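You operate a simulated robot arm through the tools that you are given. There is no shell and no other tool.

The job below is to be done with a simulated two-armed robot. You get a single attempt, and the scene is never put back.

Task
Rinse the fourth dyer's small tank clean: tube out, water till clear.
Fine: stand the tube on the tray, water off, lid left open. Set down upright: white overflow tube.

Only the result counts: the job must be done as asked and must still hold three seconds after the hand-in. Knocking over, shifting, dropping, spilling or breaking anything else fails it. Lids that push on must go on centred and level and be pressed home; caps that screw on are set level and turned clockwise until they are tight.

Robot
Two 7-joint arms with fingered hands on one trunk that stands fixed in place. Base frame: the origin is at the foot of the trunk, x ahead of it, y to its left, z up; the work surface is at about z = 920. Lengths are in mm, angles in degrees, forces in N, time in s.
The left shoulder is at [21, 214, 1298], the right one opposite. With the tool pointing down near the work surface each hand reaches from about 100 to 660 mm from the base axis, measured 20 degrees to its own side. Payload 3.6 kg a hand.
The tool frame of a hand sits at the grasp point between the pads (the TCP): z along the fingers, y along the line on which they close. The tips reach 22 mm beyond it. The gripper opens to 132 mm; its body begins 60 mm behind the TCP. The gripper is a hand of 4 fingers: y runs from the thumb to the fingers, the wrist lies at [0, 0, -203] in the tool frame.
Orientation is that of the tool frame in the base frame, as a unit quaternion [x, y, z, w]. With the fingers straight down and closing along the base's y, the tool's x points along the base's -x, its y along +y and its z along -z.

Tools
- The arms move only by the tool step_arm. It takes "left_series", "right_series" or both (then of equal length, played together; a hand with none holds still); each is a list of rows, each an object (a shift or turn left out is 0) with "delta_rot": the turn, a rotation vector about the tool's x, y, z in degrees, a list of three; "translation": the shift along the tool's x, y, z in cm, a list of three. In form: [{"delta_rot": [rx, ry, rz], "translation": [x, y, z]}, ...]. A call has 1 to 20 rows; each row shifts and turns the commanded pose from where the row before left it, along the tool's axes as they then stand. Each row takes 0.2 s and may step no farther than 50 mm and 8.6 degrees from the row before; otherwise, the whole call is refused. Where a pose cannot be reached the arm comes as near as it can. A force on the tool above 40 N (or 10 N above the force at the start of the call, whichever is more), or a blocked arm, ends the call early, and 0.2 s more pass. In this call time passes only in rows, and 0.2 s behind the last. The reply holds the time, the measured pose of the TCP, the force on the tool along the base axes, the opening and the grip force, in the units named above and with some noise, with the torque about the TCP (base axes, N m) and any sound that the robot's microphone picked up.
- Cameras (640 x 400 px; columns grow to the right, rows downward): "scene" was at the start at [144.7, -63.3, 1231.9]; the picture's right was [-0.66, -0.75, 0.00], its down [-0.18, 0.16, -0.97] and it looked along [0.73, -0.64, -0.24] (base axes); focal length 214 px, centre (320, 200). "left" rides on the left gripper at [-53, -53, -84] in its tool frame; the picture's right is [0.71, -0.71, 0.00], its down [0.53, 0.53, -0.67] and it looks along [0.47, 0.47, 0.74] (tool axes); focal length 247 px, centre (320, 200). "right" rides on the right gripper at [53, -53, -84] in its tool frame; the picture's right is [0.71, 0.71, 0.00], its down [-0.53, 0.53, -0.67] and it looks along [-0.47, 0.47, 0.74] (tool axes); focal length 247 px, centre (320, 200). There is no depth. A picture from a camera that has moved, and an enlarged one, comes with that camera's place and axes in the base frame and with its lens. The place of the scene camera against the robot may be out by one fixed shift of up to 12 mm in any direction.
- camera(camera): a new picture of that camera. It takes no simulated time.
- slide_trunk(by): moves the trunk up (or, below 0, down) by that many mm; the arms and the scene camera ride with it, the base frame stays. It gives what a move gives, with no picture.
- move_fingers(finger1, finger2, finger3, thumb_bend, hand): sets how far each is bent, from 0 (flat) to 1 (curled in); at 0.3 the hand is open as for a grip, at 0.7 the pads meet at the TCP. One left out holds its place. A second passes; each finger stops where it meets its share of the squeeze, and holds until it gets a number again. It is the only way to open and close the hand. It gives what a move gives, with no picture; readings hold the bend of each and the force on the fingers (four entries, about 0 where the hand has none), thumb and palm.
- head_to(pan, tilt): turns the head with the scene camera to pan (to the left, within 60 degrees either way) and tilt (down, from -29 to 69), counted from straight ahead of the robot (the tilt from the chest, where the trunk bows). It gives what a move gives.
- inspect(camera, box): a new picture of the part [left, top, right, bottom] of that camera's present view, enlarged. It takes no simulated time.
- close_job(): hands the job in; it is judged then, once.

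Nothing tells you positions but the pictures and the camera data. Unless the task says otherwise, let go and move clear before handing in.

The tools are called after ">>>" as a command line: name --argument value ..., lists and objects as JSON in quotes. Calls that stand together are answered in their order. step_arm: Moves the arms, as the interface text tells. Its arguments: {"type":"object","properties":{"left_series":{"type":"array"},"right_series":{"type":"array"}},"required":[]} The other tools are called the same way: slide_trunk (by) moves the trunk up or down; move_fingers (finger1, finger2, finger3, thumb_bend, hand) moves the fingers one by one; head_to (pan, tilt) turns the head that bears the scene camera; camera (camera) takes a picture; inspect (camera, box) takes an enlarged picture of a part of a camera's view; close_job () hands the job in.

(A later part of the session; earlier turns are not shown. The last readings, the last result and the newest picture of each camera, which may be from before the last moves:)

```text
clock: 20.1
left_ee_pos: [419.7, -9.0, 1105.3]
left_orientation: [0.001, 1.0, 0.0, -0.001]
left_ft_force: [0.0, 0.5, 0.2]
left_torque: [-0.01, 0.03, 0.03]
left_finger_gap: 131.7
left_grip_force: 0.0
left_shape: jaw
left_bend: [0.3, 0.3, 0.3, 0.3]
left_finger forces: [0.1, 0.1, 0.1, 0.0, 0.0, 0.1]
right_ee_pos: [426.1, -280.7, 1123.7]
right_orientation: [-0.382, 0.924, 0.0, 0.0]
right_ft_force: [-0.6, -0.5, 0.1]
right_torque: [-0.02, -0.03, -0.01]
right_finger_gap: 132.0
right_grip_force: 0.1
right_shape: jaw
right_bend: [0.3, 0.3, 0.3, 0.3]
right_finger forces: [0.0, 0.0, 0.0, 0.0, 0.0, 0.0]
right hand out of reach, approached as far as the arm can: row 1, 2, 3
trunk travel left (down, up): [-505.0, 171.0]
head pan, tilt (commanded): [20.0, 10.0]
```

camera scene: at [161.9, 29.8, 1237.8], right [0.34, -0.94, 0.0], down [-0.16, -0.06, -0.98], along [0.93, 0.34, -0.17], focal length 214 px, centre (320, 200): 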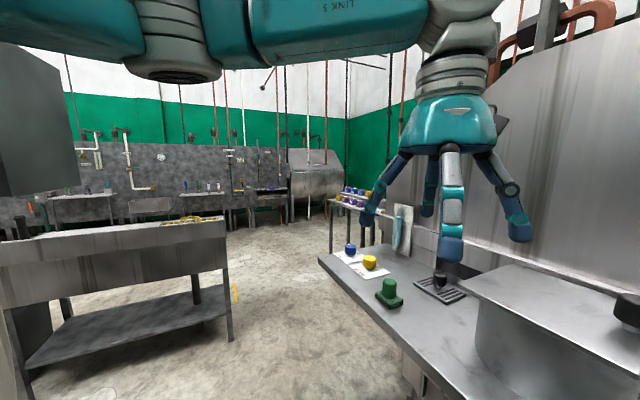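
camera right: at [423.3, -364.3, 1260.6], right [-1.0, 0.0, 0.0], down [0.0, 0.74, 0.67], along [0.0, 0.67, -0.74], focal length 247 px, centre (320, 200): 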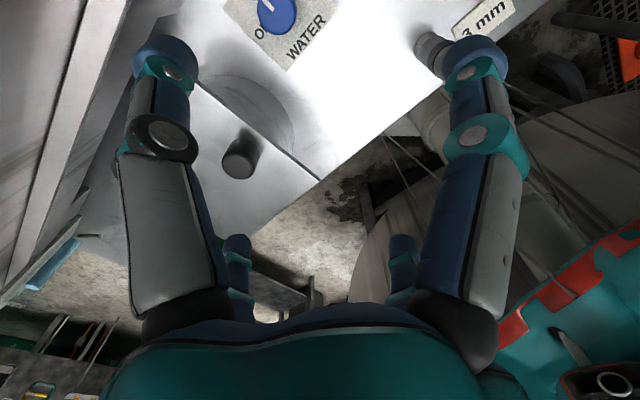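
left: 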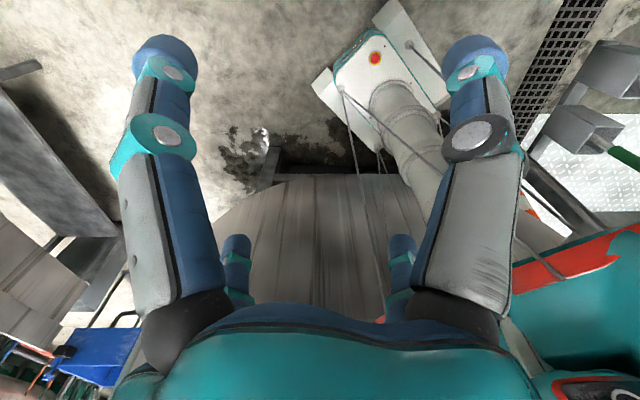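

Straight-down reach is limited here, so I'll tilt the right hand 40° toward the lid, which the lift needs anyway. Then I'll test reaching further along the bench.

>>> step_arm --right_series '[{"delta_rot": [0, -8, 0]}, {"delta_rot": [0, -8, 0]}, {"delta_rot": [0, -8, 0]}, {"delta_rot": [0, -8, 0]}, {"delta_rot": [0, -8, 0]}, {"translation": [-2.3, 0, 1.93]}, {"translation": [-2.3, 0, 1.93]}]'

```text
clock: 21.7
left_ee_pos: [419.3, -8.0, 1105.6]
left_orientation: [-0.001, 1.0, 0.0, -0.001]
left_ft_force: [0.1, 0.4, -0.7]
left_torque: [0.01, -0.01, -0.02]
left_finger_gap: 131.9
left_grip_force: 0.1
left_shape: jaw
left_bend: [0.3, 0.3, 0.3, 0.3]
left_finger forces: [0.1, 0.0, 0.0, 0.0, 0.0, 0.0]
right_ee_pos: [468.3, -239.8, 1124.8]
right_orientation: [-0.36, 0.868, 0.131, 0.316]
right_ft_force: [-0.2, 0.1, -0.2]
right_torque: [-0.01, 0.0, -0.01]
right_finger_gap: 131.8
right_grip_force: 0.0
right_shape: jaw
right_bend: [0.3, 0.3, 0.3, 0.3]
right_finger forces: [0.0, 0.0, 0.0, 0.1, 0.1, 0.0]
trunk travel left (down, up): [-505.0, 171.0]
head pan, tilt (commanded): [20.0, 10.0]
```

With a 40° tilt the right hand reaches on fine. The lid should swing up towards the left, so I plan to pinch the knob front-to-back with thumb and opposite finger. First I'll find which fingers are the side ones by flattening fingers 1 and 3.

>>> move_fingers --hand "right" --finger1 0 --finger3 0.15

>>> camera --camera "right"

>>> head_to --pan -40 --tilt 20

>>> camera --camera "scene"

```text
clock: 22.7
left_ee_pos: [418.9, -9.4, 1105.7]
left_orientation: [0.0, 1.0, 0.0, 0.0]
left_ft_force: [0.0, 0.3, -0.5]
left_torque: [0.02, 0.0, -0.01]
left_finger_gap: 132.0
left_grip_force: 0.0
left_shape: jaw
left_bend: [0.3, 0.3, 0.3, 0.3]
left_finger forces: [0.0, 0.1, 0.0, 0.0, 0.0, 0.0]
right_ee_pos: [468.8, -239.9, 1124.7]
right_orientation: [-0.36, 0.868, 0.131, 0.316]
right_ft_force: [-0.8, -0.3, -0.7]
right_torque: [0.03, -0.03, 0.0]
right_finger_gap: 108.1
right_grip_force: 0.0
right_shape: fingers
right_bend: [0.01, 0.3, 0.15, 0.3]
right_finger forces: [0.0, 0.1, 0.0, 0.1, 0.1, 0.0]
trunk travel left (down, up): [-505.0, 171.0]
head pan, tilt (commanded): [20.0, 10.0]
```

```text
taken
camera right: at [438.3, -344.2, 1155.4], right [-0.88, 0.12, -0.45], down [-0.39, 0.35, 0.85], along [0.26, 0.93, -0.27], focal length 247 px, centre (320, 200)
```

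right: 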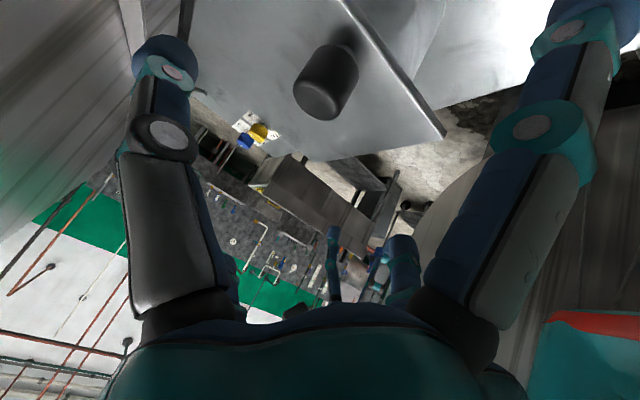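

```text
clock: 24.0
left_ee_pos: [419.5, -9.0, 1105.5]
left_orientation: [0.0, 1.0, -0.001, -0.001]
left_ft_force: [-1.1, 0.0, -0.5]
left_torque: [0.02, -0.01, 0.01]
left_finger_gap: 131.8
left_grip_force: 0.0
left_shape: jaw
left_bend: [0.3, 0.3, 0.3, 0.3]
left_finger forces: [0.0, 0.0, 0.0, 0.1, 0.0, 0.1]
right_ee_pos: [468.3, -238.9, 1125.4]
right_orientation: [-0.36, 0.868, 0.131, 0.316]
right_ft_force: [0.0, 0.0, -0.4]
right_torque: [-0.02, -0.02, 0.0]
right_finger_gap: 108.0
right_grip_force: 0.2
right_shape: fingers
right_bend: [0.01, 0.3, 0.15, 0.3]
right_finger forces: [0.1, 0.0, 0.1, 0.0, 0.0, 0.0]
trunk travel left (down, up): [-505.0, 171.0]
head pan, tilt (commanded): [-40.0, 20.0]
```

```text
taken
camera scene: at [146.0, -61.7, 1151.1], right [-0.64, -0.77, 0.0], down [-0.26, 0.22, -0.94], along [0.72, -0.6, -0.34], focal length 214 px, centre (320, 200)
```

scene: 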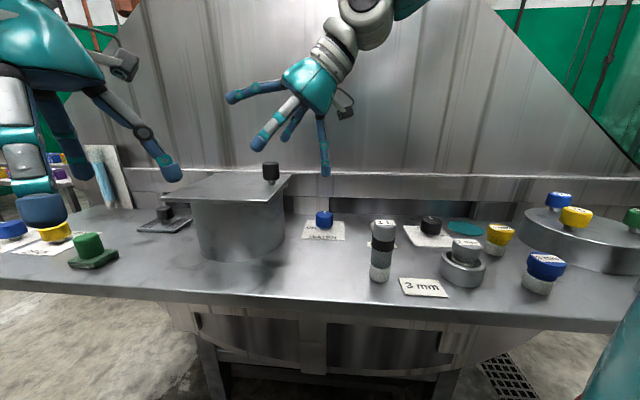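

Finger 2 is opposite the thumb, and fingers 1 and 3 are the side ones. I'll measure the knob position accurately with the hand camera and the scene camera.

>>> inspect --camera "right" --box '[250, 0, 410, 130]'

>>> inspect --camera "scene" --box '[150, 150, 310, 250]'

```text
3.08 times, centred on (330, 65) of right
camera zoom: at [438.3, -344.2, 1155.4], right [-0.88, 0.12, -0.45], down [-0.39, 0.35, 0.85], along [0.26, 0.93, -0.27], focal length 760 px, centre (289, 615)
```

zoom: 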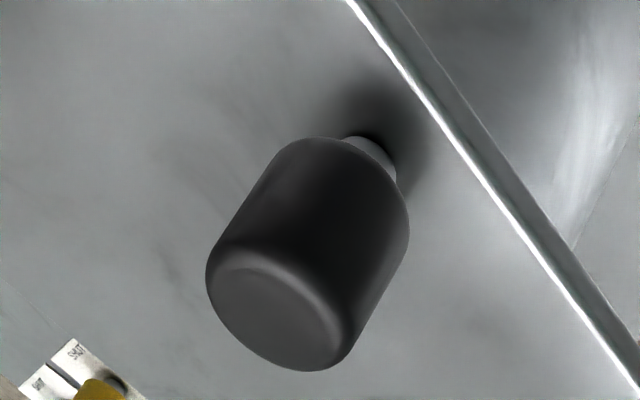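

```text
4.00 times, centred on (230, 200) of scene
camera zoom: at [146.0, -61.7, 1151.1], right [-0.64, -0.77, 0.0], down [-0.26, 0.22, -0.94], along [0.72, -0.6, -0.34], focal length 858 px, centre (680, 200)
```

zoom: 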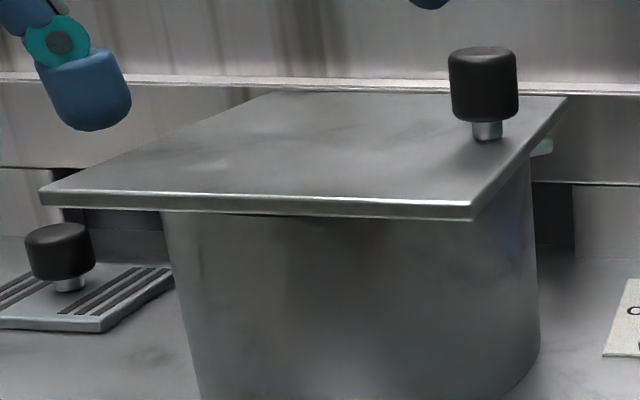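

The hand camera puts the knob at about [494,-245], standing from z≈1048 to 1080 and 15 mm from the lid edge. I'll flatten both side fingers and move in along the tool axis, stopping halfway to check.

>>> move_fingers --hand "right" --finger1 0 --finger3 0

>>> step_arm --right_series '[{"translation": [2.45, -2.16, -2.06]}, {"translation": [0, 0, 3.6]}]'

>>> camera --camera "right"

>>> camera --camera "scene"

```text
clock: 25.0
left_ee_pos: [418.5, -8.5, 1104.6]
left_orientation: [0.0, 1.0, -0.001, 0.0]
left_ft_force: [-0.7, -0.4, 0.0]
left_torque: [0.02, 0.02, -0.01]
left_finger_gap: 132.0
left_grip_force: 0.0
left_shape: jaw
left_bend: [0.3, 0.3, 0.3, 0.3]
left_finger forces: [0.0, 0.0, 0.0, 0.0, 0.0, 0.0]
right_ee_pos: [468.2, -240.9, 1124.8]
right_orientation: [-0.36, 0.868, 0.131, 0.317]
right_ft_force: [0.3, 0.0, 0.1]
right_torque: [-0.04, 0.03, -0.02]
right_finger_gap: 108.0
right_grip_force: 0.1
right_shape: fingers
right_bend: [0.01, 0.3, 0.01, 0.3]
right_finger forces: [0.0, 0.0, 0.0, 0.1, 0.0, 0.0]
trunk travel left (down, up): [-505.0, 171.0]
head pan, tilt (commanded): [-40.0, 20.0]
```

```text
clock: 25.6
left_ee_pos: [420.7, -6.9, 1103.5]
left_orientation: [-0.001, 1.0, -0.002, -0.002]
left_ft_force: [-0.1, 0.3, -0.1]
left_torque: [-0.01, 0.04, 0.01]
left_finger_gap: 132.0
left_grip_force: 0.0
left_shape: jaw
left_bend: [0.3, 0.3, 0.3, 0.3]
left_finger forces: [0.0, 0.0, 0.0, 0.0, 0.1, 0.0]
right_ee_pos: [476.6, -261.6, 1094.2]
right_orientation: [-0.361, 0.868, 0.131, 0.314]
right_ft_force: [-0.2, 0.2, -0.5]
right_torque: [0.0, 0.01, -0.01]
right_finger_gap: 108.0
right_grip_force: 0.1
right_shape: fingers
right_bend: [0.01, 0.3, 0.01, 0.3]
right_finger forces: [0.0, 0.1, 0.1, 0.0, 0.0, 0.0]
trunk travel left (down, up): [-505.0, 171.0]
head pan, tilt (commanded): [-40.0, 20.0]
```

```text
taken
camera right: at [448.0, -365.5, 1125.0], right [-0.88, 0.12, -0.45], down [-0.39, 0.35, 0.85], along [0.26, 0.93, -0.27], focal length 247 px, centre (320, 200)
```

right: 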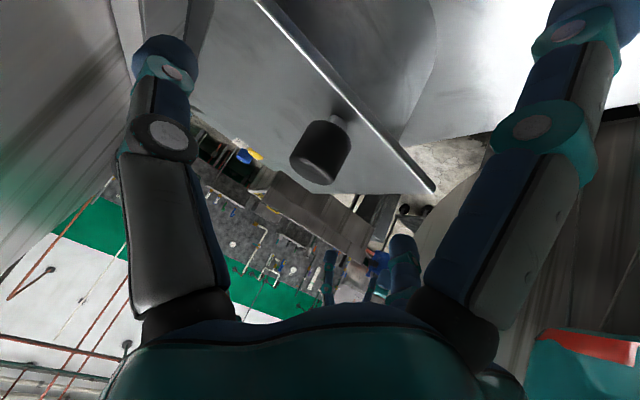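

```text
taken
camera scene: at [148.3, -60.2, 1150.8], right [-0.64, -0.77, 0.0], down [-0.27, 0.22, -0.94], along [0.72, -0.6, -0.34], focal length 214 px, centre (320, 200)
```

scene: 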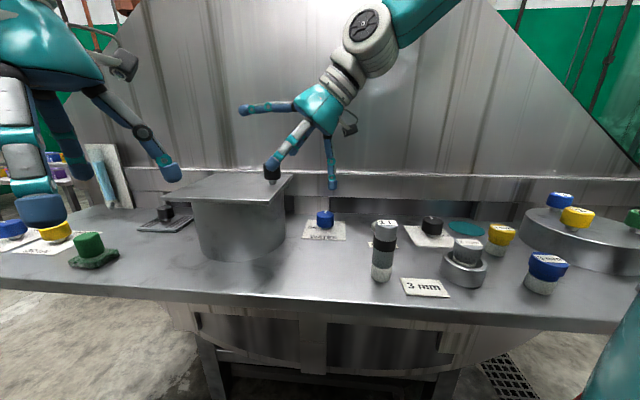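

The knob lies directly ahead along the approach line. I'll move 33 mm further in and close the thumb and finger 2 on it.

>>> step_arm --right_series '[{"translation": [0, 0, 1.7]}, {"translation": [-0.2, 0, 1.7]}]'

>>> camera --camera "right"

>>> inspect --camera "scene" --box '[170, 100, 370, 225]'

```text
clock: 26.2
left_ee_pos: [419.5, -9.2, 1104.8]
left_orientation: [-0.001, 1.0, 0.0, -0.001]
left_ft_force: [0.4, -0.4, 0.0]
left_torque: [0.02, 0.02, 0.03]
left_finger_gap: 132.0
left_grip_force: 0.0
left_shape: jaw
left_bend: [0.3, 0.3, 0.3, 0.3]
left_finger forces: [0.0, 0.1, 0.0, 0.0, 0.0, 0.0]
right_ee_pos: [493.7, -244.1, 1069.9]
right_orientation: [-0.359, 0.868, 0.131, 0.316]
right_ft_force: [0.6, 0.3, -0.6]
right_torque: [0.0, 0.0, -0.01]
right_finger_gap: 108.1
right_grip_force: 0.0
right_shape: fingers
right_bend: [0.01, 0.3, 0.01, 0.3]
right_finger forces: [0.0, 0.0, 0.1, 0.0, 0.1, 0.1]
trunk travel left (down, up): [-505.0, 171.0]
head pan, tilt (commanded): [-40.0, 20.0]
```

```text
taken
camera right: at [463.1, -348.9, 1100.1], right [-0.88, 0.12, -0.45], down [-0.39, 0.35, 0.85], along [0.26, 0.93, -0.27], focal length 247 px, centre (320, 200)
```

right: 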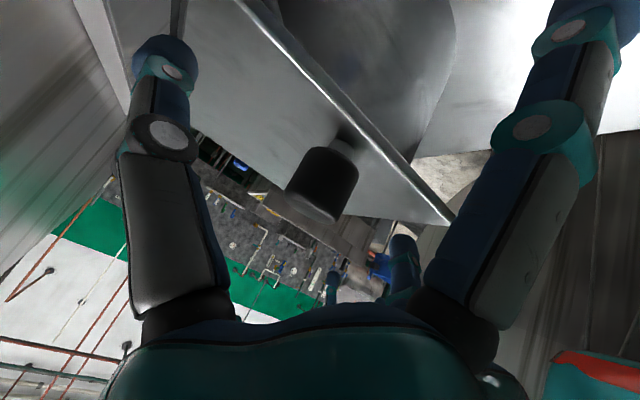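

```text
3.20 times, centred on (270, 162) of scene
camera zoom: at [146.0, -62.4, 1151.1], right [-0.64, -0.77, 0.0], down [-0.26, 0.22, -0.94], along [0.72, -0.6, -0.34], focal length 686 px, centre (480, 320)
```

zoom: 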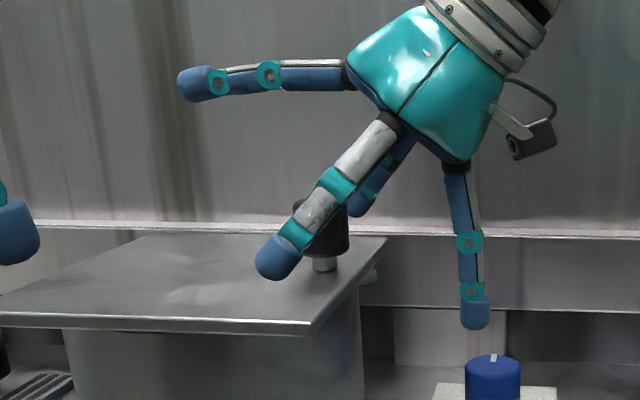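

The thumb and finger 2 straddle the knob. I'll close them on it.

>>> move_fingers --hand "right" --finger2 0.7 --thumb_bend 0.7

>>> camera --camera "right"

>>> inspect --camera "scene" --box '[170, 100, 370, 225]'

```text
clock: 27.2
left_ee_pos: [419.6, -8.9, 1105.0]
left_orientation: [0.0, 1.0, 0.0, -0.001]
left_ft_force: [0.2, -0.4, 0.0]
left_torque: [0.01, 0.01, 0.02]
left_finger_gap: 132.1
left_grip_force: 0.1
left_shape: jaw
left_bend: [0.3, 0.3, 0.3, 0.3]
left_finger forces: [0.0, 0.0, 0.0, 0.1, 0.1, 0.0]
right_ee_pos: [492.3, -243.3, 1069.5]
right_orientation: [-0.36, 0.868, 0.131, 0.316]
right_ft_force: [1.0, 0.5, -1.1]
right_torque: [0.01, -0.04, -0.01]
right_finger_gap: 86.3
right_grip_force: 6.3
right_shape: fingers
right_bend: [0.01, 0.62, 0.01, 0.64]
right_finger forces: [0.0, 5.9, 0.1, 0.0, 7.2, 0.0]
trunk travel left (down, up): [-505.0, 171.0]
head pan, tilt (commanded): [-40.0, 20.0]
```

```text
taken
camera right: at [463.3, -348.4, 1100.4], right [-0.88, 0.12, -0.45], down [-0.39, 0.35, 0.85], along [0.26, 0.93, -0.27], focal length 247 px, centre (320, 200)
```

right: 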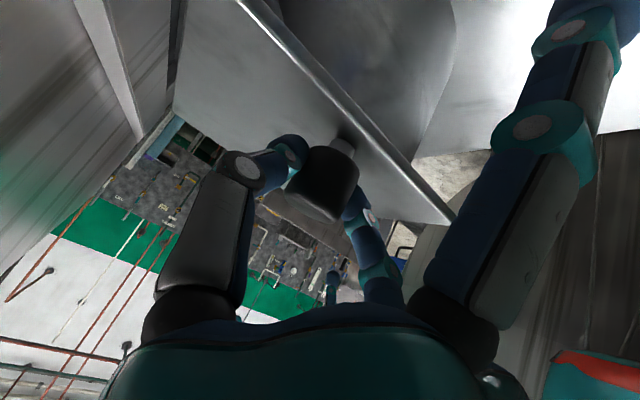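

```text
3.20 times, centred on (270, 162) of scene
camera zoom: at [146.3, -61.9, 1151.1], right [-0.64, -0.77, 0.0], down [-0.26, 0.22, -0.94], along [0.72, -0.6, -0.34], focal length 686 px, centre (480, 320)
```

zoom: 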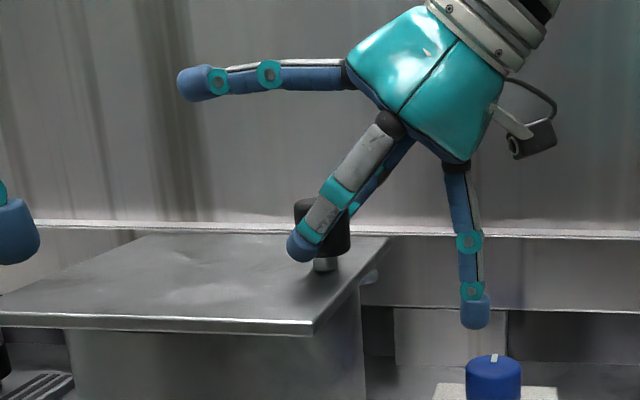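

The knob is held with about 6 N. I'll lift 16 mm gently and see whether the lid pivots or comes free.

>>> step_arm --right_series '[{"translation": [-0.63, 0, -0.52]}, {"translation": [-0.63, 0, -0.52]}]'

>>> inspect --camera "scene" --box '[150, 120, 350, 245]'

>>> camera --camera "right"

```text
clock: 27.8
left_ee_pos: [420.7, -8.6, 1105.5]
left_orientation: [0.0, 1.0, 0.0, -0.002]
left_ft_force: [0.6, 0.2, 0.9]
left_torque: [-0.02, 0.0, 0.01]
left_finger_gap: 132.0
left_grip_force: 0.1
left_shape: jaw
left_bend: [0.3, 0.3, 0.3, 0.3]
left_finger forces: [0.1, 0.0, 0.0, 0.1, 0.0, 0.0]
right_ee_pos: [496.9, -240.6, 1088.2]
right_orientation: [-0.36, 0.868, 0.131, 0.316]
right_ft_force: [4.1, 4.0, -7.2]
right_torque: [-0.02, 0.03, 0.03]
right_finger_gap: 86.7
right_grip_force: 5.2
right_shape: fingers
right_bend: [0.01, 0.64, 0.01, 0.65]
right_finger forces: [0.0, 5.4, 0.1, 0.0, 5.4, 0.0]
trunk travel left (down, up): [-505.0, 171.0]
head pan, tilt (commanded): [-40.0, 20.0]
```

```text
3.20 times, centred on (250, 182) of scene
camera zoom: at [147.2, -61.6, 1150.9], right [-0.64, -0.77, 0.0], down [-0.26, 0.22, -0.94], along [0.72, -0.6, -0.34], focal length 686 px, centre (544, 256)
```

zoom: 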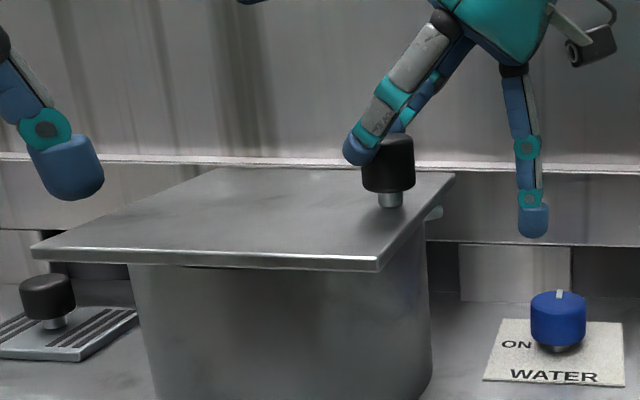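

```text
taken
camera right: at [465.8, -345.2, 1117.0], right [-0.88, 0.12, -0.45], down [-0.39, 0.35, 0.85], along [0.26, 0.93, -0.27], focal length 247 px, centre (320, 200)
```

right: 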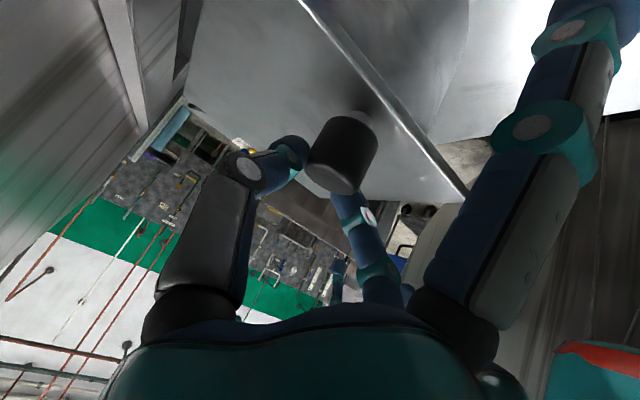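

The hand slid up the knob with about 7 N of pull and the lid didn't move, so the two-finger grip is too weak. I'll back off, test how upright the hand can be here, and try gripping with all four fingers.

>>> move_fingers --hand "right" --finger2 0.4 --thumb_bend 0.4

>>> step_arm --right_series '[{"translation": [0, 0, -3.0]}, {"translation": [0, 0, -2.0]}, {"delta_rot": [0, 7, 0]}, {"delta_rot": [0, 7, 0]}, {"delta_rot": [0, 7, 0]}]'

```text
clock: 28.8
left_ee_pos: [418.3, -9.3, 1104.9]
left_orientation: [0.0, 1.0, 0.0, 0.0]
left_ft_force: [-0.5, 0.3, 1.8]
left_torque: [-0.01, 0.05, 0.01]
left_finger_gap: 132.0
left_grip_force: 0.1
left_shape: jaw
left_bend: [0.3, 0.3, 0.3, 0.3]
left_finger forces: [0.0, 0.0, 0.0, 0.0, 0.0, 0.0]
right_ee_pos: [496.0, -241.6, 1087.7]
right_orientation: [-0.36, 0.868, 0.132, 0.316]
right_ft_force: [0.3, -1.2, -0.1]
right_torque: [0.01, -0.01, 0.0]
right_finger_gap: 100.3
right_grip_force: 0.1
right_shape: fingers
right_bend: [0.01, 0.4, 0.01, 0.4]
right_finger forces: [0.0, 0.1, 0.0, 0.1, 0.0, 0.0]
trunk travel left (down, up): [-505.0, 171.0]
head pan, tilt (commanded): [-40.0, 20.0]
```

```text
clock: 30.0
left_ee_pos: [420.4, -9.0, 1104.8]
left_orientation: [-0.001, 1.0, 0.001, -0.001]
left_ft_force: [0.4, 0.7, 0.9]
left_torque: [0.0, 0.01, 0.01]
left_finger_gap: 131.9
left_grip_force: 0.0
left_shape: jaw
left_bend: [0.3, 0.3, 0.3, 0.3]
left_finger forces: [0.1, 0.1, 0.0, 0.0, 0.0, 0.0]
right_ee_pos: [471.7, -263.9, 1127.3]
right_orientation: [-0.377, 0.912, 0.062, 0.152]
right_ft_force: [0.2, -0.5, 0.5]
right_torque: [-0.01, -0.02, 0.0]
right_finger_gap: 99.9
right_grip_force: 0.1
right_shape: fingers
right_bend: [0.01, 0.4, 0.01, 0.4]
right_finger forces: [0.0, 0.0, 0.0, 0.0, 0.0, 0.0]
trunk travel left (down, up): [-505.0, 171.0]
head pan, tilt (commanded): [-40.0, 20.0]
```

A 19° tilt is reachable here. I'll try making it more upright while lining up over the knob.

>>> step_arm --right_series '[{"translation": [-0.95, 0, 0.33]}, {"delta_rot": [0, 7, 0]}, {"delta_rot": [0, 6, 0], "translation": [-0.5, 0, 0.1]}]'

```text
clock: 30.8
left_ee_pos: [418.4, -9.1, 1104.6]
left_orientation: [0.0, 1.0, 0.0, 0.001]
left_ft_force: [0.2, 0.6, -0.9]
left_torque: [0.01, 0.02, 0.0]
left_finger_gap: 131.9
left_grip_force: 0.1
left_shape: jaw
left_bend: [0.3, 0.3, 0.3, 0.3]
left_finger forces: [0.1, 0.0, 0.0, 0.0, 0.0, 0.0]
right_ee_pos: [451.5, -277.2, 1133.3]
right_orientation: [-0.382, 0.923, 0.019, 0.048]
right_ft_force: [-0.6, -0.6, 0.1]
right_torque: [-0.01, 0.03, 0.0]
right_finger_gap: 100.4
right_grip_force: 0.2
right_shape: fingers
right_bend: [0.01, 0.4, 0.01, 0.4]
right_finger forces: [0.0, 0.0, 0.1, 0.0, 0.0, 0.0]
right hand out of reach, approached as far as the arm can: row 2, 3
trunk travel left (down, up): [-505.0, 171.0]
head pan, tilt (commanded): [-40.0, 20.0]
```

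Upright reach is limited at this shoulder height. Moving the hand up relative to the shoulder seemed easier, so I'll raise both hands 100 mm, lower the trunk by the same amount and retry.

>>> step_arm --right_series '[{"translation": [0, 0, -5]}, {"translation": [0, 0, -5]}]' --left_series '[{"translation": [0, 0, -5]}, {"translation": [0, 0, -5]}]'

>>> slide_trunk --by -100

>>> step_arm --right_series '[{"delta_rot": [0, 6, 0]}, {"translation": [-3.0, 0, 0]}, {"translation": [-2.0, 0, 0]}]'

```text
clock: 31.4
left_ee_pos: [416.2, -11.4, 1206.8]
left_orientation: [-0.001, 1.0, 0.0, 0.0]
left_ft_force: [0.0, -0.1, 0.3]
left_torque: [0.01, 0.02, -0.02]
left_finger_gap: 131.7
left_grip_force: 0.1
left_shape: jaw
left_bend: [0.3, 0.3, 0.3, 0.3]
left_finger forces: [0.0, 0.0, 0.0, 0.0, 0.0, 0.0]
right_ee_pos: [443.0, -282.4, 1232.7]
right_orientation: [-0.382, 0.923, 0.019, 0.048]
right_ft_force: [0.3, 0.4, -0.3]
right_torque: [0.01, 0.0, -0.01]
right_finger_gap: 100.2
right_grip_force: 0.1
right_shape: fingers
right_bend: [0.01, 0.4, 0.01, 0.4]
right_finger forces: [0.0, 0.0, 0.1, 0.1, 0.0, 0.0]
trunk travel left (down, up): [-505.0, 171.0]
head pan, tilt (commanded): [-40.0, 20.0]
```

```text
clock: 32.7
left_ee_pos: [418.2, -9.2, 1106.8]
left_orientation: [0.0, 1.0, 0.001, 0.0]
left_ft_force: [0.0, -0.1, 0.5]
left_torque: [-0.01, -0.02, -0.01]
left_finger_gap: 132.1
left_grip_force: 0.0
left_shape: jaw
left_bend: [0.3, 0.3, 0.3, 0.3]
left_finger forces: [0.1, 0.0, 0.0, 0.0, 0.0, 0.0]
right_ee_pos: [442.7, -285.1, 1133.0]
right_orientation: [-0.382, 0.923, 0.02, 0.049]
right_ft_force: [0.1, -1.0, -0.4]
right_torque: [-0.01, 0.02, -0.01]
right_finger_gap: 99.9
right_grip_force: 0.0
right_shape: fingers
right_bend: [0.01, 0.4, 0.01, 0.4]
right_finger forces: [0.0, 0.0, 0.0, 0.1, 0.0, 0.1]
trunk travel left (down, up): [-405.0, 271.0]
head pan, tilt (commanded): [-40.0, 20.0]
```

```text
clock: 33.5
left_ee_pos: [419.6, -9.7, 1104.7]
left_orientation: [0.0, 1.0, 0.0, -0.001]
left_ft_force: [0.4, 0.6, 0.0]
left_torque: [-0.01, 0.01, -0.02]
left_finger_gap: 131.7
left_grip_force: 0.0
left_shape: jaw
left_bend: [0.3, 0.3, 0.3, 0.3]
left_finger forces: [0.0, 0.0, 0.0, 0.0, 0.1, 0.0]
right_ee_pos: [444.3, -291.0, 1133.0]
right_orientation: [-0.385, 0.923, 0.002, 0.002]
right_ft_force: [0.2, -0.3, 0.0]
right_torque: [-0.01, 0.01, 0.01]
right_finger_gap: 100.0
right_grip_force: 0.1
right_shape: fingers
right_bend: [0.01, 0.4, 0.01, 0.4]
right_finger forces: [0.1, 0.0, 0.1, 0.0, 0.0, 0.1]
right hand out of reach, approached as far as the arm can: row 1, 2, 3
trunk travel left (down, up): [-405.0, 271.0]
head pan, tilt (commanded): [-40.0, 20.0]
```

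Upright reach still stops at x≈444. I'll look at the arm's posture to see what's limiting it.

>>> head_to --pan -58 --tilt -20

>>> camera --camera "scene"

>>> head_to --pan 20 --tilt -15

>>> camera --camera "scene"

```text
clock: 34.6
left_ee_pos: [419.2, -9.3, 1104.9]
left_orientation: [0.0, 1.0, 0.0, -0.001]
left_ft_force: [-0.2, -0.5, 0.5]
left_torque: [0.02, 0.02, 0.0]
left_finger_gap: 132.0
left_grip_force: 0.1
left_shape: jaw
left_bend: [0.3, 0.3, 0.3, 0.3]
left_finger forces: [0.0, 0.0, 0.1, 0.1, 0.0, 0.0]
right_ee_pos: [442.9, -289.7, 1133.4]
right_orientation: [-0.384, 0.923, 0.002, 0.003]
right_ft_force: [-0.1, -0.7, 0.1]
right_torque: [0.01, -0.02, -0.02]
right_finger_gap: 100.2
right_grip_force: 0.0
right_shape: fingers
right_bend: [0.01, 0.4, 0.01, 0.4]
right_finger forces: [0.0, 0.1, 0.0, 0.0, 0.0, 0.0]
trunk travel left (down, up): [-405.0, 271.0]
head pan, tilt (commanded): [-58.0, -20.0]
```

```text
taken
camera scene: at [115.8, -66.4, 1110.7], right [-0.85, -0.53, 0.0], down [0.18, -0.29, -0.94], along [0.5, -0.8, 0.34], focal length 214 px, centre (320, 200)
```

scene: 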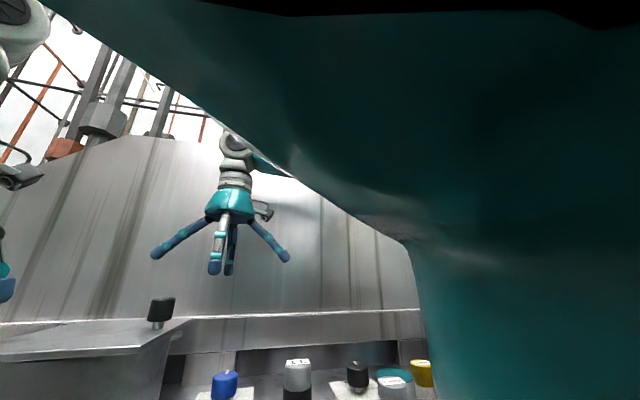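

```text
clock: 36.1
left_ee_pos: [419.7, -10.1, 1105.1]
left_orientation: [-0.001, 1.0, 0.0, 0.0]
left_ft_force: [0.2, -0.6, 0.2]
left_torque: [-0.01, 0.01, -0.02]
left_finger_gap: 132.0
left_grip_force: 0.0
left_shape: jaw
left_bend: [0.3, 0.3, 0.3, 0.3]
left_finger forces: [0.0, 0.0, 0.0, 0.0, 0.1, 0.0]
right_ee_pos: [443.5, -289.1, 1134.0]
right_orientation: [-0.384, 0.923, 0.001, 0.003]
right_ft_force: [0.6, -0.9, -1.1]
right_torque: [0.02, 0.05, -0.02]
right_finger_gap: 99.9
right_grip_force: 0.1
right_shape: fingers
right_bend: [0.01, 0.4, 0.01, 0.4]
right_finger forces: [0.0, 0.1, 0.1, 0.1, 0.0, 0.1]
trunk travel left (down, up): [-405.0, 271.0]
head pan, tilt (commanded): [20.0, -15.0]
```

```text
taken
camera scene: at [151.1, 25.5, 1103.9], right [0.34, -0.94, 0.0], down [0.24, 0.09, -0.97], along [0.91, 0.33, 0.26], focal length 214 px, centre (320, 200)
```

scene: 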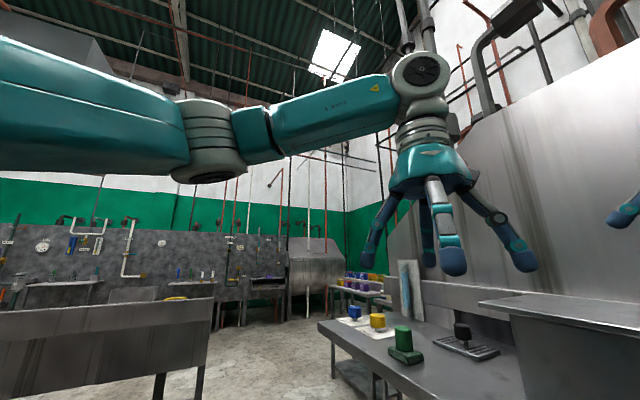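

Both arms have their elbows out and bent. I'll test whether the right arm reaches further forward once it's nearer the robot's centreline.

>>> step_arm --right_series '[{"translation": [3.5, 3.5, 0]}, {"translation": [-3.5, 3.5, 0]}, {"translation": [-3.5, 3.5, 0]}, {"translation": [-3.5, -3.5, 0]}, {"translation": [-3.5, -3.5, 0]}]'

```text
clock: 37.3
left_ee_pos: [418.4, -8.8, 1106.1]
left_orientation: [0.0, 1.0, 0.0, 0.0]
left_ft_force: [-0.3, -0.4, -0.2]
left_torque: [-0.05, -0.04, -0.01]
left_finger_gap: 132.0
left_grip_force: 0.0
left_shape: jaw
left_bend: [0.3, 0.3, 0.3, 0.3]
left_finger forces: [0.0, 0.1, 0.0, 0.1, 0.0, 0.0]
right_ee_pos: [407.3, -251.9, 1136.8]
right_orientation: [-0.382, 0.924, -0.001, 0.0]
right_ft_force: [-0.3, 0.1, 0.3]
right_torque: [0.01, -0.03, 0.0]
right_finger_gap: 100.5
right_grip_force: 0.0
right_shape: fingers
right_bend: [0.0, 0.4, 0.0, 0.4]
right_finger forces: [0.0, 0.0, 0.0, 0.1, 0.0, 0.0]
right hand out of reach, approached as far as the arm can: row 3, 4, 5
trunk travel left (down, up): [-405.0, 271.0]
head pan, tilt (commanded): [20.0, -15.0]
```

The limit may come from the tool's yaw. I'll turn the hand back toward zero yaw and further the other way, then retry the forward reach.

>>> step_arm --right_series '[{"delta_rot": [0, 0, 7.5]}, {"delta_rot": [0, 0, 7.5]}, {"delta_rot": [0, 0, 7.5]}, {"delta_rot": [0, 0, 7.5]}, {"delta_rot": [0, 0, 7.5]}, {"delta_rot": [0, 0, 7.5]}, {"translation": [-4, 0, 0]}, {"translation": [-4, 0, 0]}, {"translation": [-4, 0, 0]}]'

```text
clock: 39.3
left_ee_pos: [420.5, -9.9, 1104.8]
left_orientation: [-0.001, 1.0, 0.0, -0.001]
left_ft_force: [-1.2, -0.6, -0.3]
left_torque: [0.01, 0.02, -0.01]
left_finger_gap: 132.0
left_grip_force: 0.1
left_shape: jaw
left_bend: [0.3, 0.3, 0.3, 0.3]
left_finger forces: [0.1, 0.0, 0.0, 0.0, 0.0, 0.1]
right_ee_pos: [432.4, -281.7, 1141.1]
right_orientation: [0.0, 1.0, 0.0, 0.0]
right_ft_force: [-0.4, 0.1, 0.3]
right_torque: [0.02, 0.01, -0.01]
right_finger_gap: 100.3
right_grip_force: 0.1
right_shape: fingers
right_bend: [0.0, 0.4, 0.0, 0.4]
right_finger forces: [0.0, 0.0, 0.0, 0.0, 0.0, 0.0]
right hand out of reach, approached as far as the arm can: row 7, 8, 9
trunk travel left (down, up): [-405.0, 271.0]
head pan, tilt (commanded): [20.0, -15.0]
```

The right elbow seems to be at a joint limit, so upright reach there won't work. Instead I'll lift the lid with the left hand from the front: fist closed, tilted toward the wall, pushing up under the overhanging front-right corner. First I'll park the right hand clear, close the left fist and tilt it.

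>>> move_fingers --hand "left" --finger1 0.7 --finger2 0.7 --finger3 0.7 --thumb_bend 0.7

>>> step_arm --right_series '[{"translation": [2.5, -2.5, -1.5]}, {"translation": [2.5, -2.5, -1.5]}, {"translation": [2.5, -2.5, -1.5]}, {"translation": [2.5, -2.5, -1.5]}, {}, {}, {}, {}]' --left_series '[{"delta_rot": [5.75, -5.75, 0]}, {"delta_rot": [5.75, -5.75, 0]}, {"delta_rot": [5.75, -5.75, 0]}, {"delta_rot": [5.75, -5.75, 0]}, {"delta_rot": [5.75, -5.75, 0]}, {"delta_rot": [5.75, -5.75, 0]}, {"delta_rot": [5.75, -5.75, 0]}, {"delta_rot": [5.75, -5.75, 0]}]'

>>> head_to --pan -35 --tilt 20

>>> camera --camera "scene"

```text
clock: 40.3
left_ee_pos: [418.7, -9.1, 1104.2]
left_orientation: [0.0, 1.0, -0.001, -0.001]
left_ft_force: [0.5, 0.2, 0.1]
left_torque: [-0.02, 0.0, -0.02]
left_finger_gap: 0.0
left_grip_force: 0.0
left_shape: fingers
left_bend: [0.69, 0.69, 0.69, 0.69]
left_finger forces: [0.0, 0.0, 0.0, 0.0, 0.0, 0.0]
right_ee_pos: [431.3, -280.7, 1141.2]
right_orientation: [0.0, 1.0, 0.0, -0.001]
right_ft_force: [-0.8, -0.1, 0.0]
right_torque: [-0.04, -0.04, 0.05]
right_finger_gap: 99.9
right_grip_force: 0.1
right_shape: fingers
right_bend: [0.0, 0.4, 0.0, 0.4]
right_finger forces: [0.0, 0.1, 0.1, 0.0, 0.0, 0.0]
trunk travel left (down, up): [-405.0, 271.0]
head pan, tilt (commanded): [20.0, -15.0]
```

```text
clock: 42.1
left_ee_pos: [418.6, -8.5, 1106.3]
left_orientation: [0.0, 0.843, -0.381, 0.381]
left_ft_force: [0.1, -0.1, 0.4]
left_torque: [0.04, -0.01, 0.02]
left_finger_gap: 0.0
left_grip_force: 0.0
left_shape: fingers
left_bend: [0.69, 0.69, 0.69, 0.69]
left_finger forces: [0.1, 0.0, 0.1, 0.0, 0.0, 0.0]
right_ee_pos: [331.8, -379.9, 1199.2]
right_orientation: [0.0, 1.0, -0.001, 0.0]
right_ft_force: [0.5, 0.4, 0.0]
right_torque: [0.02, -0.04, 0.01]
right_finger_gap: 100.2
right_grip_force: 0.1
right_shape: fingers
right_bend: [0.0, 0.4, 0.0, 0.4]
right_finger forces: [0.0, 0.0, 0.1, 0.0, 0.0, 0.0]
trunk travel left (down, up): [-405.0, 271.0]
head pan, tilt (commanded): [20.0, -15.0]
```

```text
clock: 43.4
left_ee_pos: [419.1, -9.9, 1105.9]
left_orientation: [0.001, 0.843, -0.381, 0.38]
left_ft_force: [0.6, -0.9, 0.4]
left_torque: [-0.01, -0.01, 0.01]
left_finger_gap: 0.0
left_grip_force: 0.0
left_shape: fingers
left_bend: [0.69, 0.69, 0.69, 0.69]
left_finger forces: [0.1, 0.1, 0.0, 0.0, 0.0, 0.1]
right_ee_pos: [330.6, -380.1, 1199.9]
right_orientation: [0.0, 1.0, -0.001, 0.0]
right_ft_force: [1.1, 0.4, -0.9]
right_torque: [-0.01, -0.03, 0.02]
right_finger_gap: 100.3
right_grip_force: 0.0
right_shape: fingers
right_bend: [0.0, 0.4, 0.0, 0.4]
right_finger forces: [0.1, 0.1, 0.0, 0.1, 0.0, 0.1]
trunk travel left (down, up): [-405.0, 271.0]
head pan, tilt (commanded): [-35.0, 20.0]
```

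```text
taken
camera scene: at [151.6, -55.3, 1049.3], right [-0.57, -0.82, 0.0], down [-0.28, 0.2, -0.94], along [0.77, -0.54, -0.34], focal length 214 px, centre (320, 200)
```

scene: 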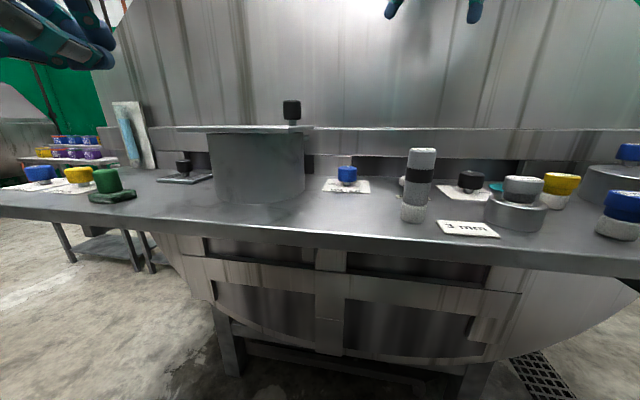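

The left fist is tilted 65° toward the wall. I'll bring it down in front of the lid's front-right corner and check with the cameras.

>>> step_arm --left_series '[{"translation": [3.39, -0.58, 1.95]}, {"translation": [3.39, -0.58, 1.95]}, {"translation": [3.39, -0.58, 1.95]}, {"translation": [3.39, -0.58, 1.95]}]'

>>> camera --camera "scene"

>>> camera --camera "left"

```text
clock: 44.4
left_ee_pos: [365.0, -115.8, 1002.4]
left_orientation: [0.001, 0.843, -0.379, 0.381]
left_ft_force: [0.1, -0.8, -0.3]
left_torque: [-0.02, 0.0, 0.04]
left_finger_gap: 0.3
left_grip_force: 0.0
left_shape: fingers
left_bend: [0.69, 0.69, 0.69, 0.69]
left_finger forces: [0.0, 0.0, 0.0, 0.0, 0.0, 0.0]
right_ee_pos: [330.3, -381.0, 1199.4]
right_orientation: [0.0, 1.0, 0.001, 0.0]
right_ft_force: [0.0, -0.3, -0.6]
right_torque: [0.0, 0.0, 0.01]
right_finger_gap: 100.2
right_grip_force: 0.0
right_shape: fingers
right_bend: [0.0, 0.4, 0.0, 0.4]
right_finger forces: [0.0, 0.1, 0.1, 0.1, 0.0, 0.0]
trunk travel left (down, up): [-405.0, 271.0]
head pan, tilt (commanded): [-35.0, 20.0]
```

```text
taken
camera scene: at [150.9, -56.8, 1049.4], right [-0.57, -0.82, 0.0], down [-0.28, 0.2, -0.94], along [0.77, -0.54, -0.34], focal length 214 px, centre (320, 200)
```

scene: 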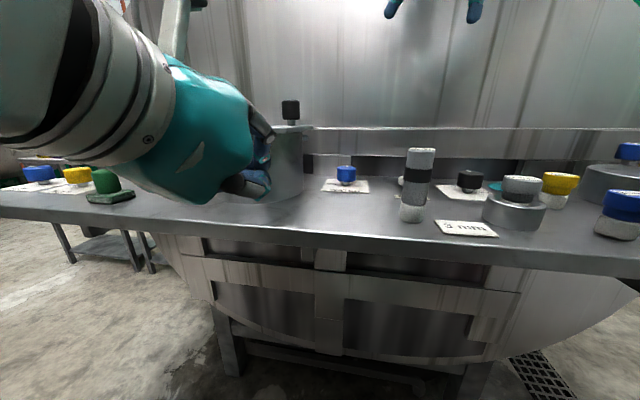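

```text
taken
camera left: at [332.3, -84.3, 1106.7], right [-0.71, -0.71, 0.0], down [-0.65, 0.65, -0.39], along [0.28, -0.28, -0.92], focal length 247 px, centre (320, 200)
```

left: 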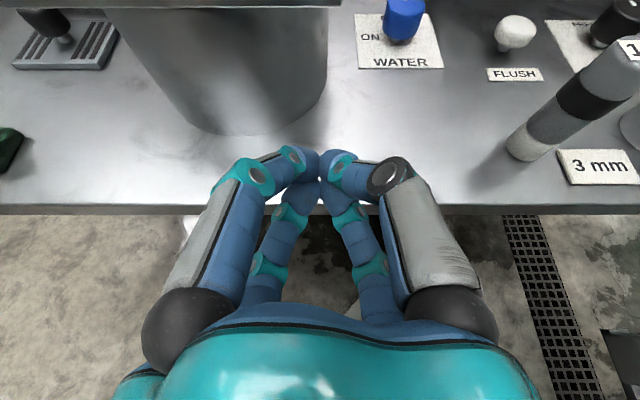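

The fist sits just in front of the tank at the lid's front-right corner, and the lid underside is at z≈1030. I'll slide the fingertips about 25 mm under the overhang.

>>> step_arm --left_series '[{"translation": [-0.84, -0.98, 3.08]}, {"translation": [-0.84, -0.98, 3.08]}, {"translation": [-0.84, -0.98, 3.08]}]'

>>> camera --camera "left"

>>> inspect --camera "scene" --box '[180, 80, 380, 205]'

```text
clock: 45.1
left_ee_pos: [433.1, -185.2, 993.4]
left_orientation: [-0.001, 0.845, -0.378, 0.378]
left_ft_force: [-10.0, 9.8, -11.6]
left_torque: [-0.58, -0.19, 0.33]
left_finger_gap: 0.0
left_grip_force: 9.2
left_shape: fingers
left_bend: [0.7, 0.69, 0.69, 0.69]
left_finger forces: [17.7, 0.0, 0.1, 0.1, 0.0, 0.0]
right_ee_pos: [330.9, -379.1, 1200.0]
right_orientation: [0.0, 1.0, -0.001, 0.0]
right_ft_force: [-0.9, -1.2, 0.8]
right_torque: [-0.03, 0.0, -0.01]
right_finger_gap: 100.2
right_grip_force: 0.0
right_shape: fingers
right_bend: [0.0, 0.4, 0.0, 0.4]
right_finger forces: [0.0, 0.1, 0.0, 0.0, 0.0, 0.0]
trunk travel left (down, up): [-405.0, 271.0]
head pan, tilt (commanded): [-35.0, 20.0]
```

```text
taken
camera left: at [402.2, -154.0, 1098.6], right [-0.71, -0.71, 0.0], down [-0.65, 0.65, -0.39], along [0.27, -0.27, -0.92], focal length 247 px, centre (320, 200)
```

left: 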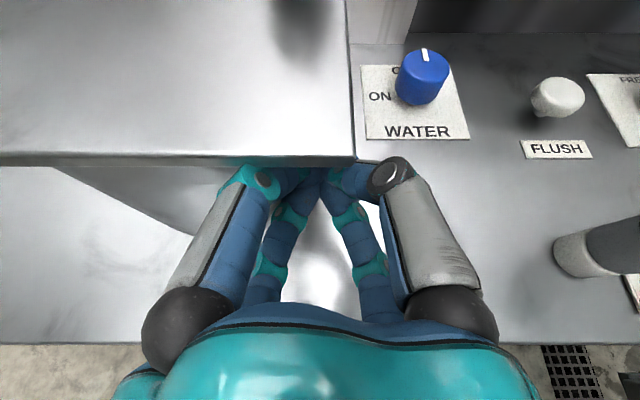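

```text
3.20 times, centred on (280, 142) of scene
camera zoom: at [150.4, -54.0, 1049.3], right [-0.57, -0.82, 0.0], down [-0.28, 0.19, -0.94], along [0.77, -0.54, -0.34], focal length 686 px, centre (448, 384)
```

zoom: 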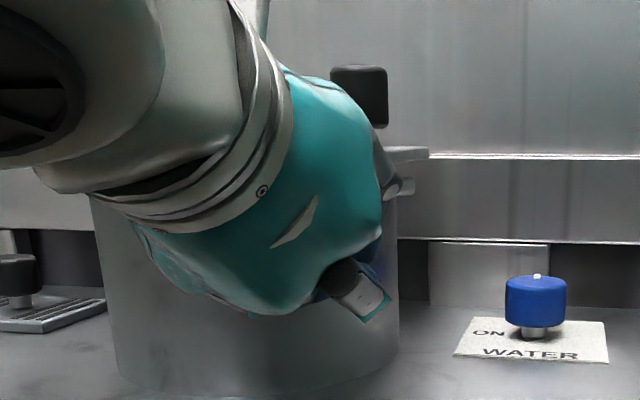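

One finger is pressing against the lid's front edge with about 15 N. I'll ease back 8 mm and then start lifting slowly.

>>> step_arm --left_series '[{"translation": [0.24, 0.24, -0.73]}, {"translation": [-0.51, -0.51, -0.34]}, {"translation": [-0.51, -0.51, -0.34]}]'

>>> camera --camera "left"

>>> inspect --camera "scene" --box '[180, 80, 380, 205]'

```text
clock: 46.0
left_ee_pos: [429.9, -179.1, 1006.9]
left_orientation: [-0.002, 0.847, -0.376, 0.377]
left_ft_force: [-8.3, 14.1, -27.7]
left_torque: [-0.43, 0.05, 0.25]
left_finger_gap: 0.2
left_grip_force: 15.2
left_shape: fingers
left_bend: [0.7, 0.68, 0.68, 0.68]
left_finger forces: [25.4, 0.0, 0.0, 0.1, 5.0, 0.0]
right_ee_pos: [331.5, -378.2, 1198.1]
right_orientation: [0.0, 1.0, 0.001, -0.001]
right_ft_force: [0.1, 1.0, -0.5]
right_torque: [-0.02, -0.01, 0.02]
right_finger_gap: 100.1
right_grip_force: 0.1
right_shape: fingers
right_bend: [0.0, 0.4, 0.0, 0.4]
right_finger forces: [0.1, 0.0, 0.1, 0.1, 0.0, 0.1]
trunk travel left (down, up): [-405.0, 271.0]
head pan, tilt (commanded): [-35.0, 20.0]
```

```text
taken
camera left: at [398.9, -148.0, 1111.9], right [-0.7, -0.71, 0.0], down [-0.66, 0.65, -0.38], along [0.27, -0.27, -0.92], focal length 247 px, centre (320, 200)
```

left: 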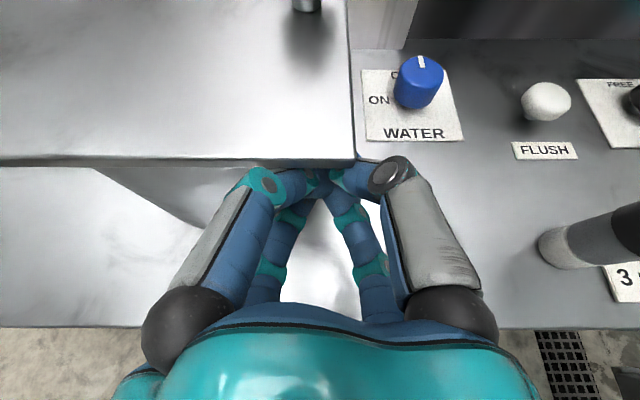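

```text
3.20 times, centred on (280, 142) of scene
camera zoom: at [152.1, -54.4, 1048.9], right [-0.57, -0.82, 0.0], down [-0.28, 0.2, -0.94], along [0.77, -0.54, -0.34], focal length 686 px, centre (448, 384)
```

zoom: 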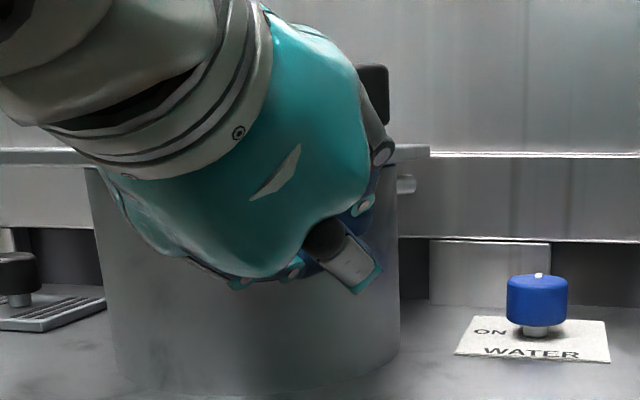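

The lid hasn't visibly moved with about 28 N upward at the corner. I'll zoom in on the lid edges before pushing any further.

>>> inspect --camera "scene" --box '[290, 90, 340, 150]'

>>> inspect --camera "scene" --box '[150, 100, 250, 160]'

>>> inspect --camera "left" --box '[200, 130, 400, 230]'

>>> camera --camera "right"

```text
6.67 times, centred on (315, 120) of scene
camera zoom: at [152.1, -54.4, 1048.9], right [-0.57, -0.82, 0.0], down [-0.28, 0.2, -0.94], along [0.77, -0.54, -0.34], focal length 1430 px, centre (353, 733)
```

zoom: 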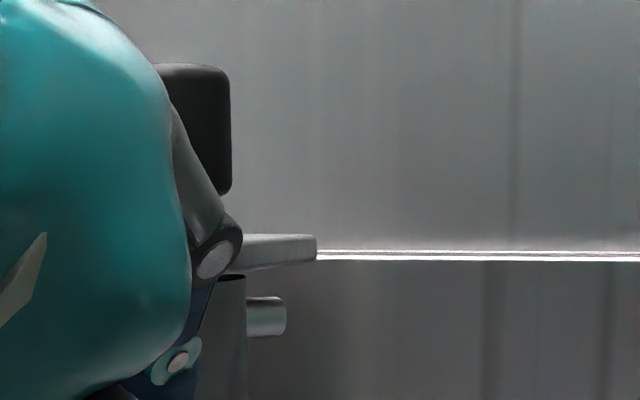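

```text
6.40 times, centred on (200, 130) of scene
camera zoom: at [152.1, -54.4, 1048.9], right [-0.57, -0.82, 0.0], down [-0.28, 0.2, -0.94], along [0.77, -0.54, -0.34], focal length 1373 px, centre (1088, 648)
```

zoom: 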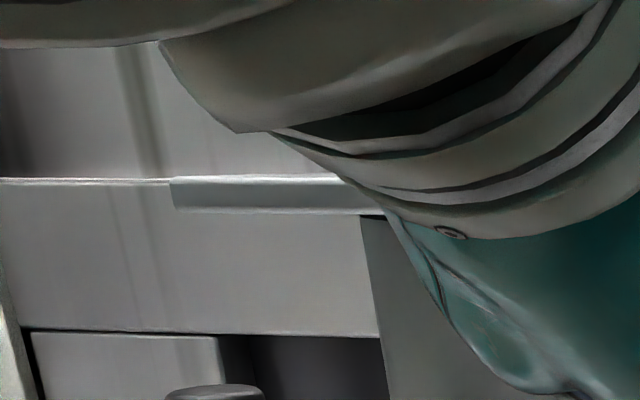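

```text
3.20 times, centred on (300, 180) of left
camera zoom: at [398.9, -148.0, 1111.9], right [-0.7, -0.71, 0.0], down [-0.66, 0.65, -0.38], along [0.27, -0.27, -0.92], focal length 790 px, centre (384, 264)
```

zoom: 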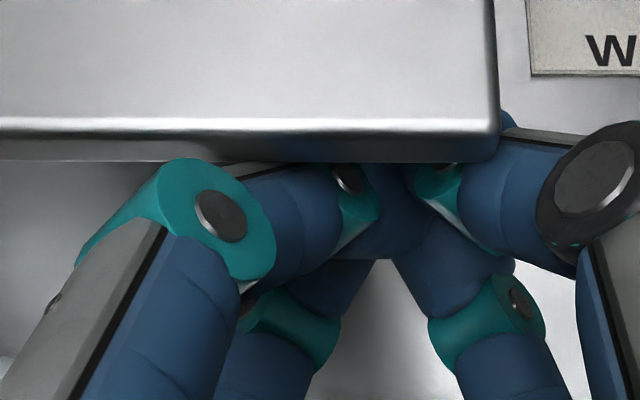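

```text
taken
camera right: at [278.2, -431.4, 1283.1], right [-0.71, 0.71, 0.0], down [0.53, 0.53, 0.67], along [0.47, 0.47, -0.74], focal length 247 px, centre (320, 200)
```

right: 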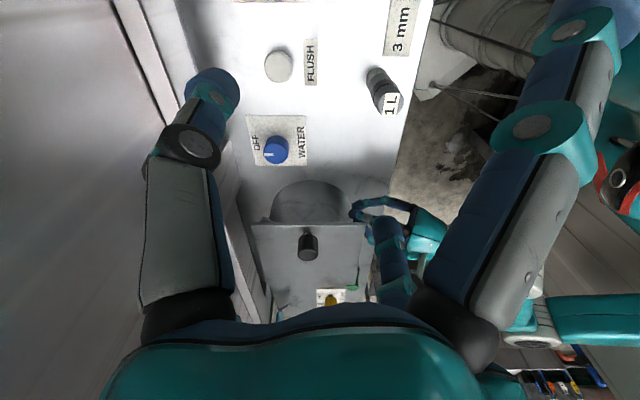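

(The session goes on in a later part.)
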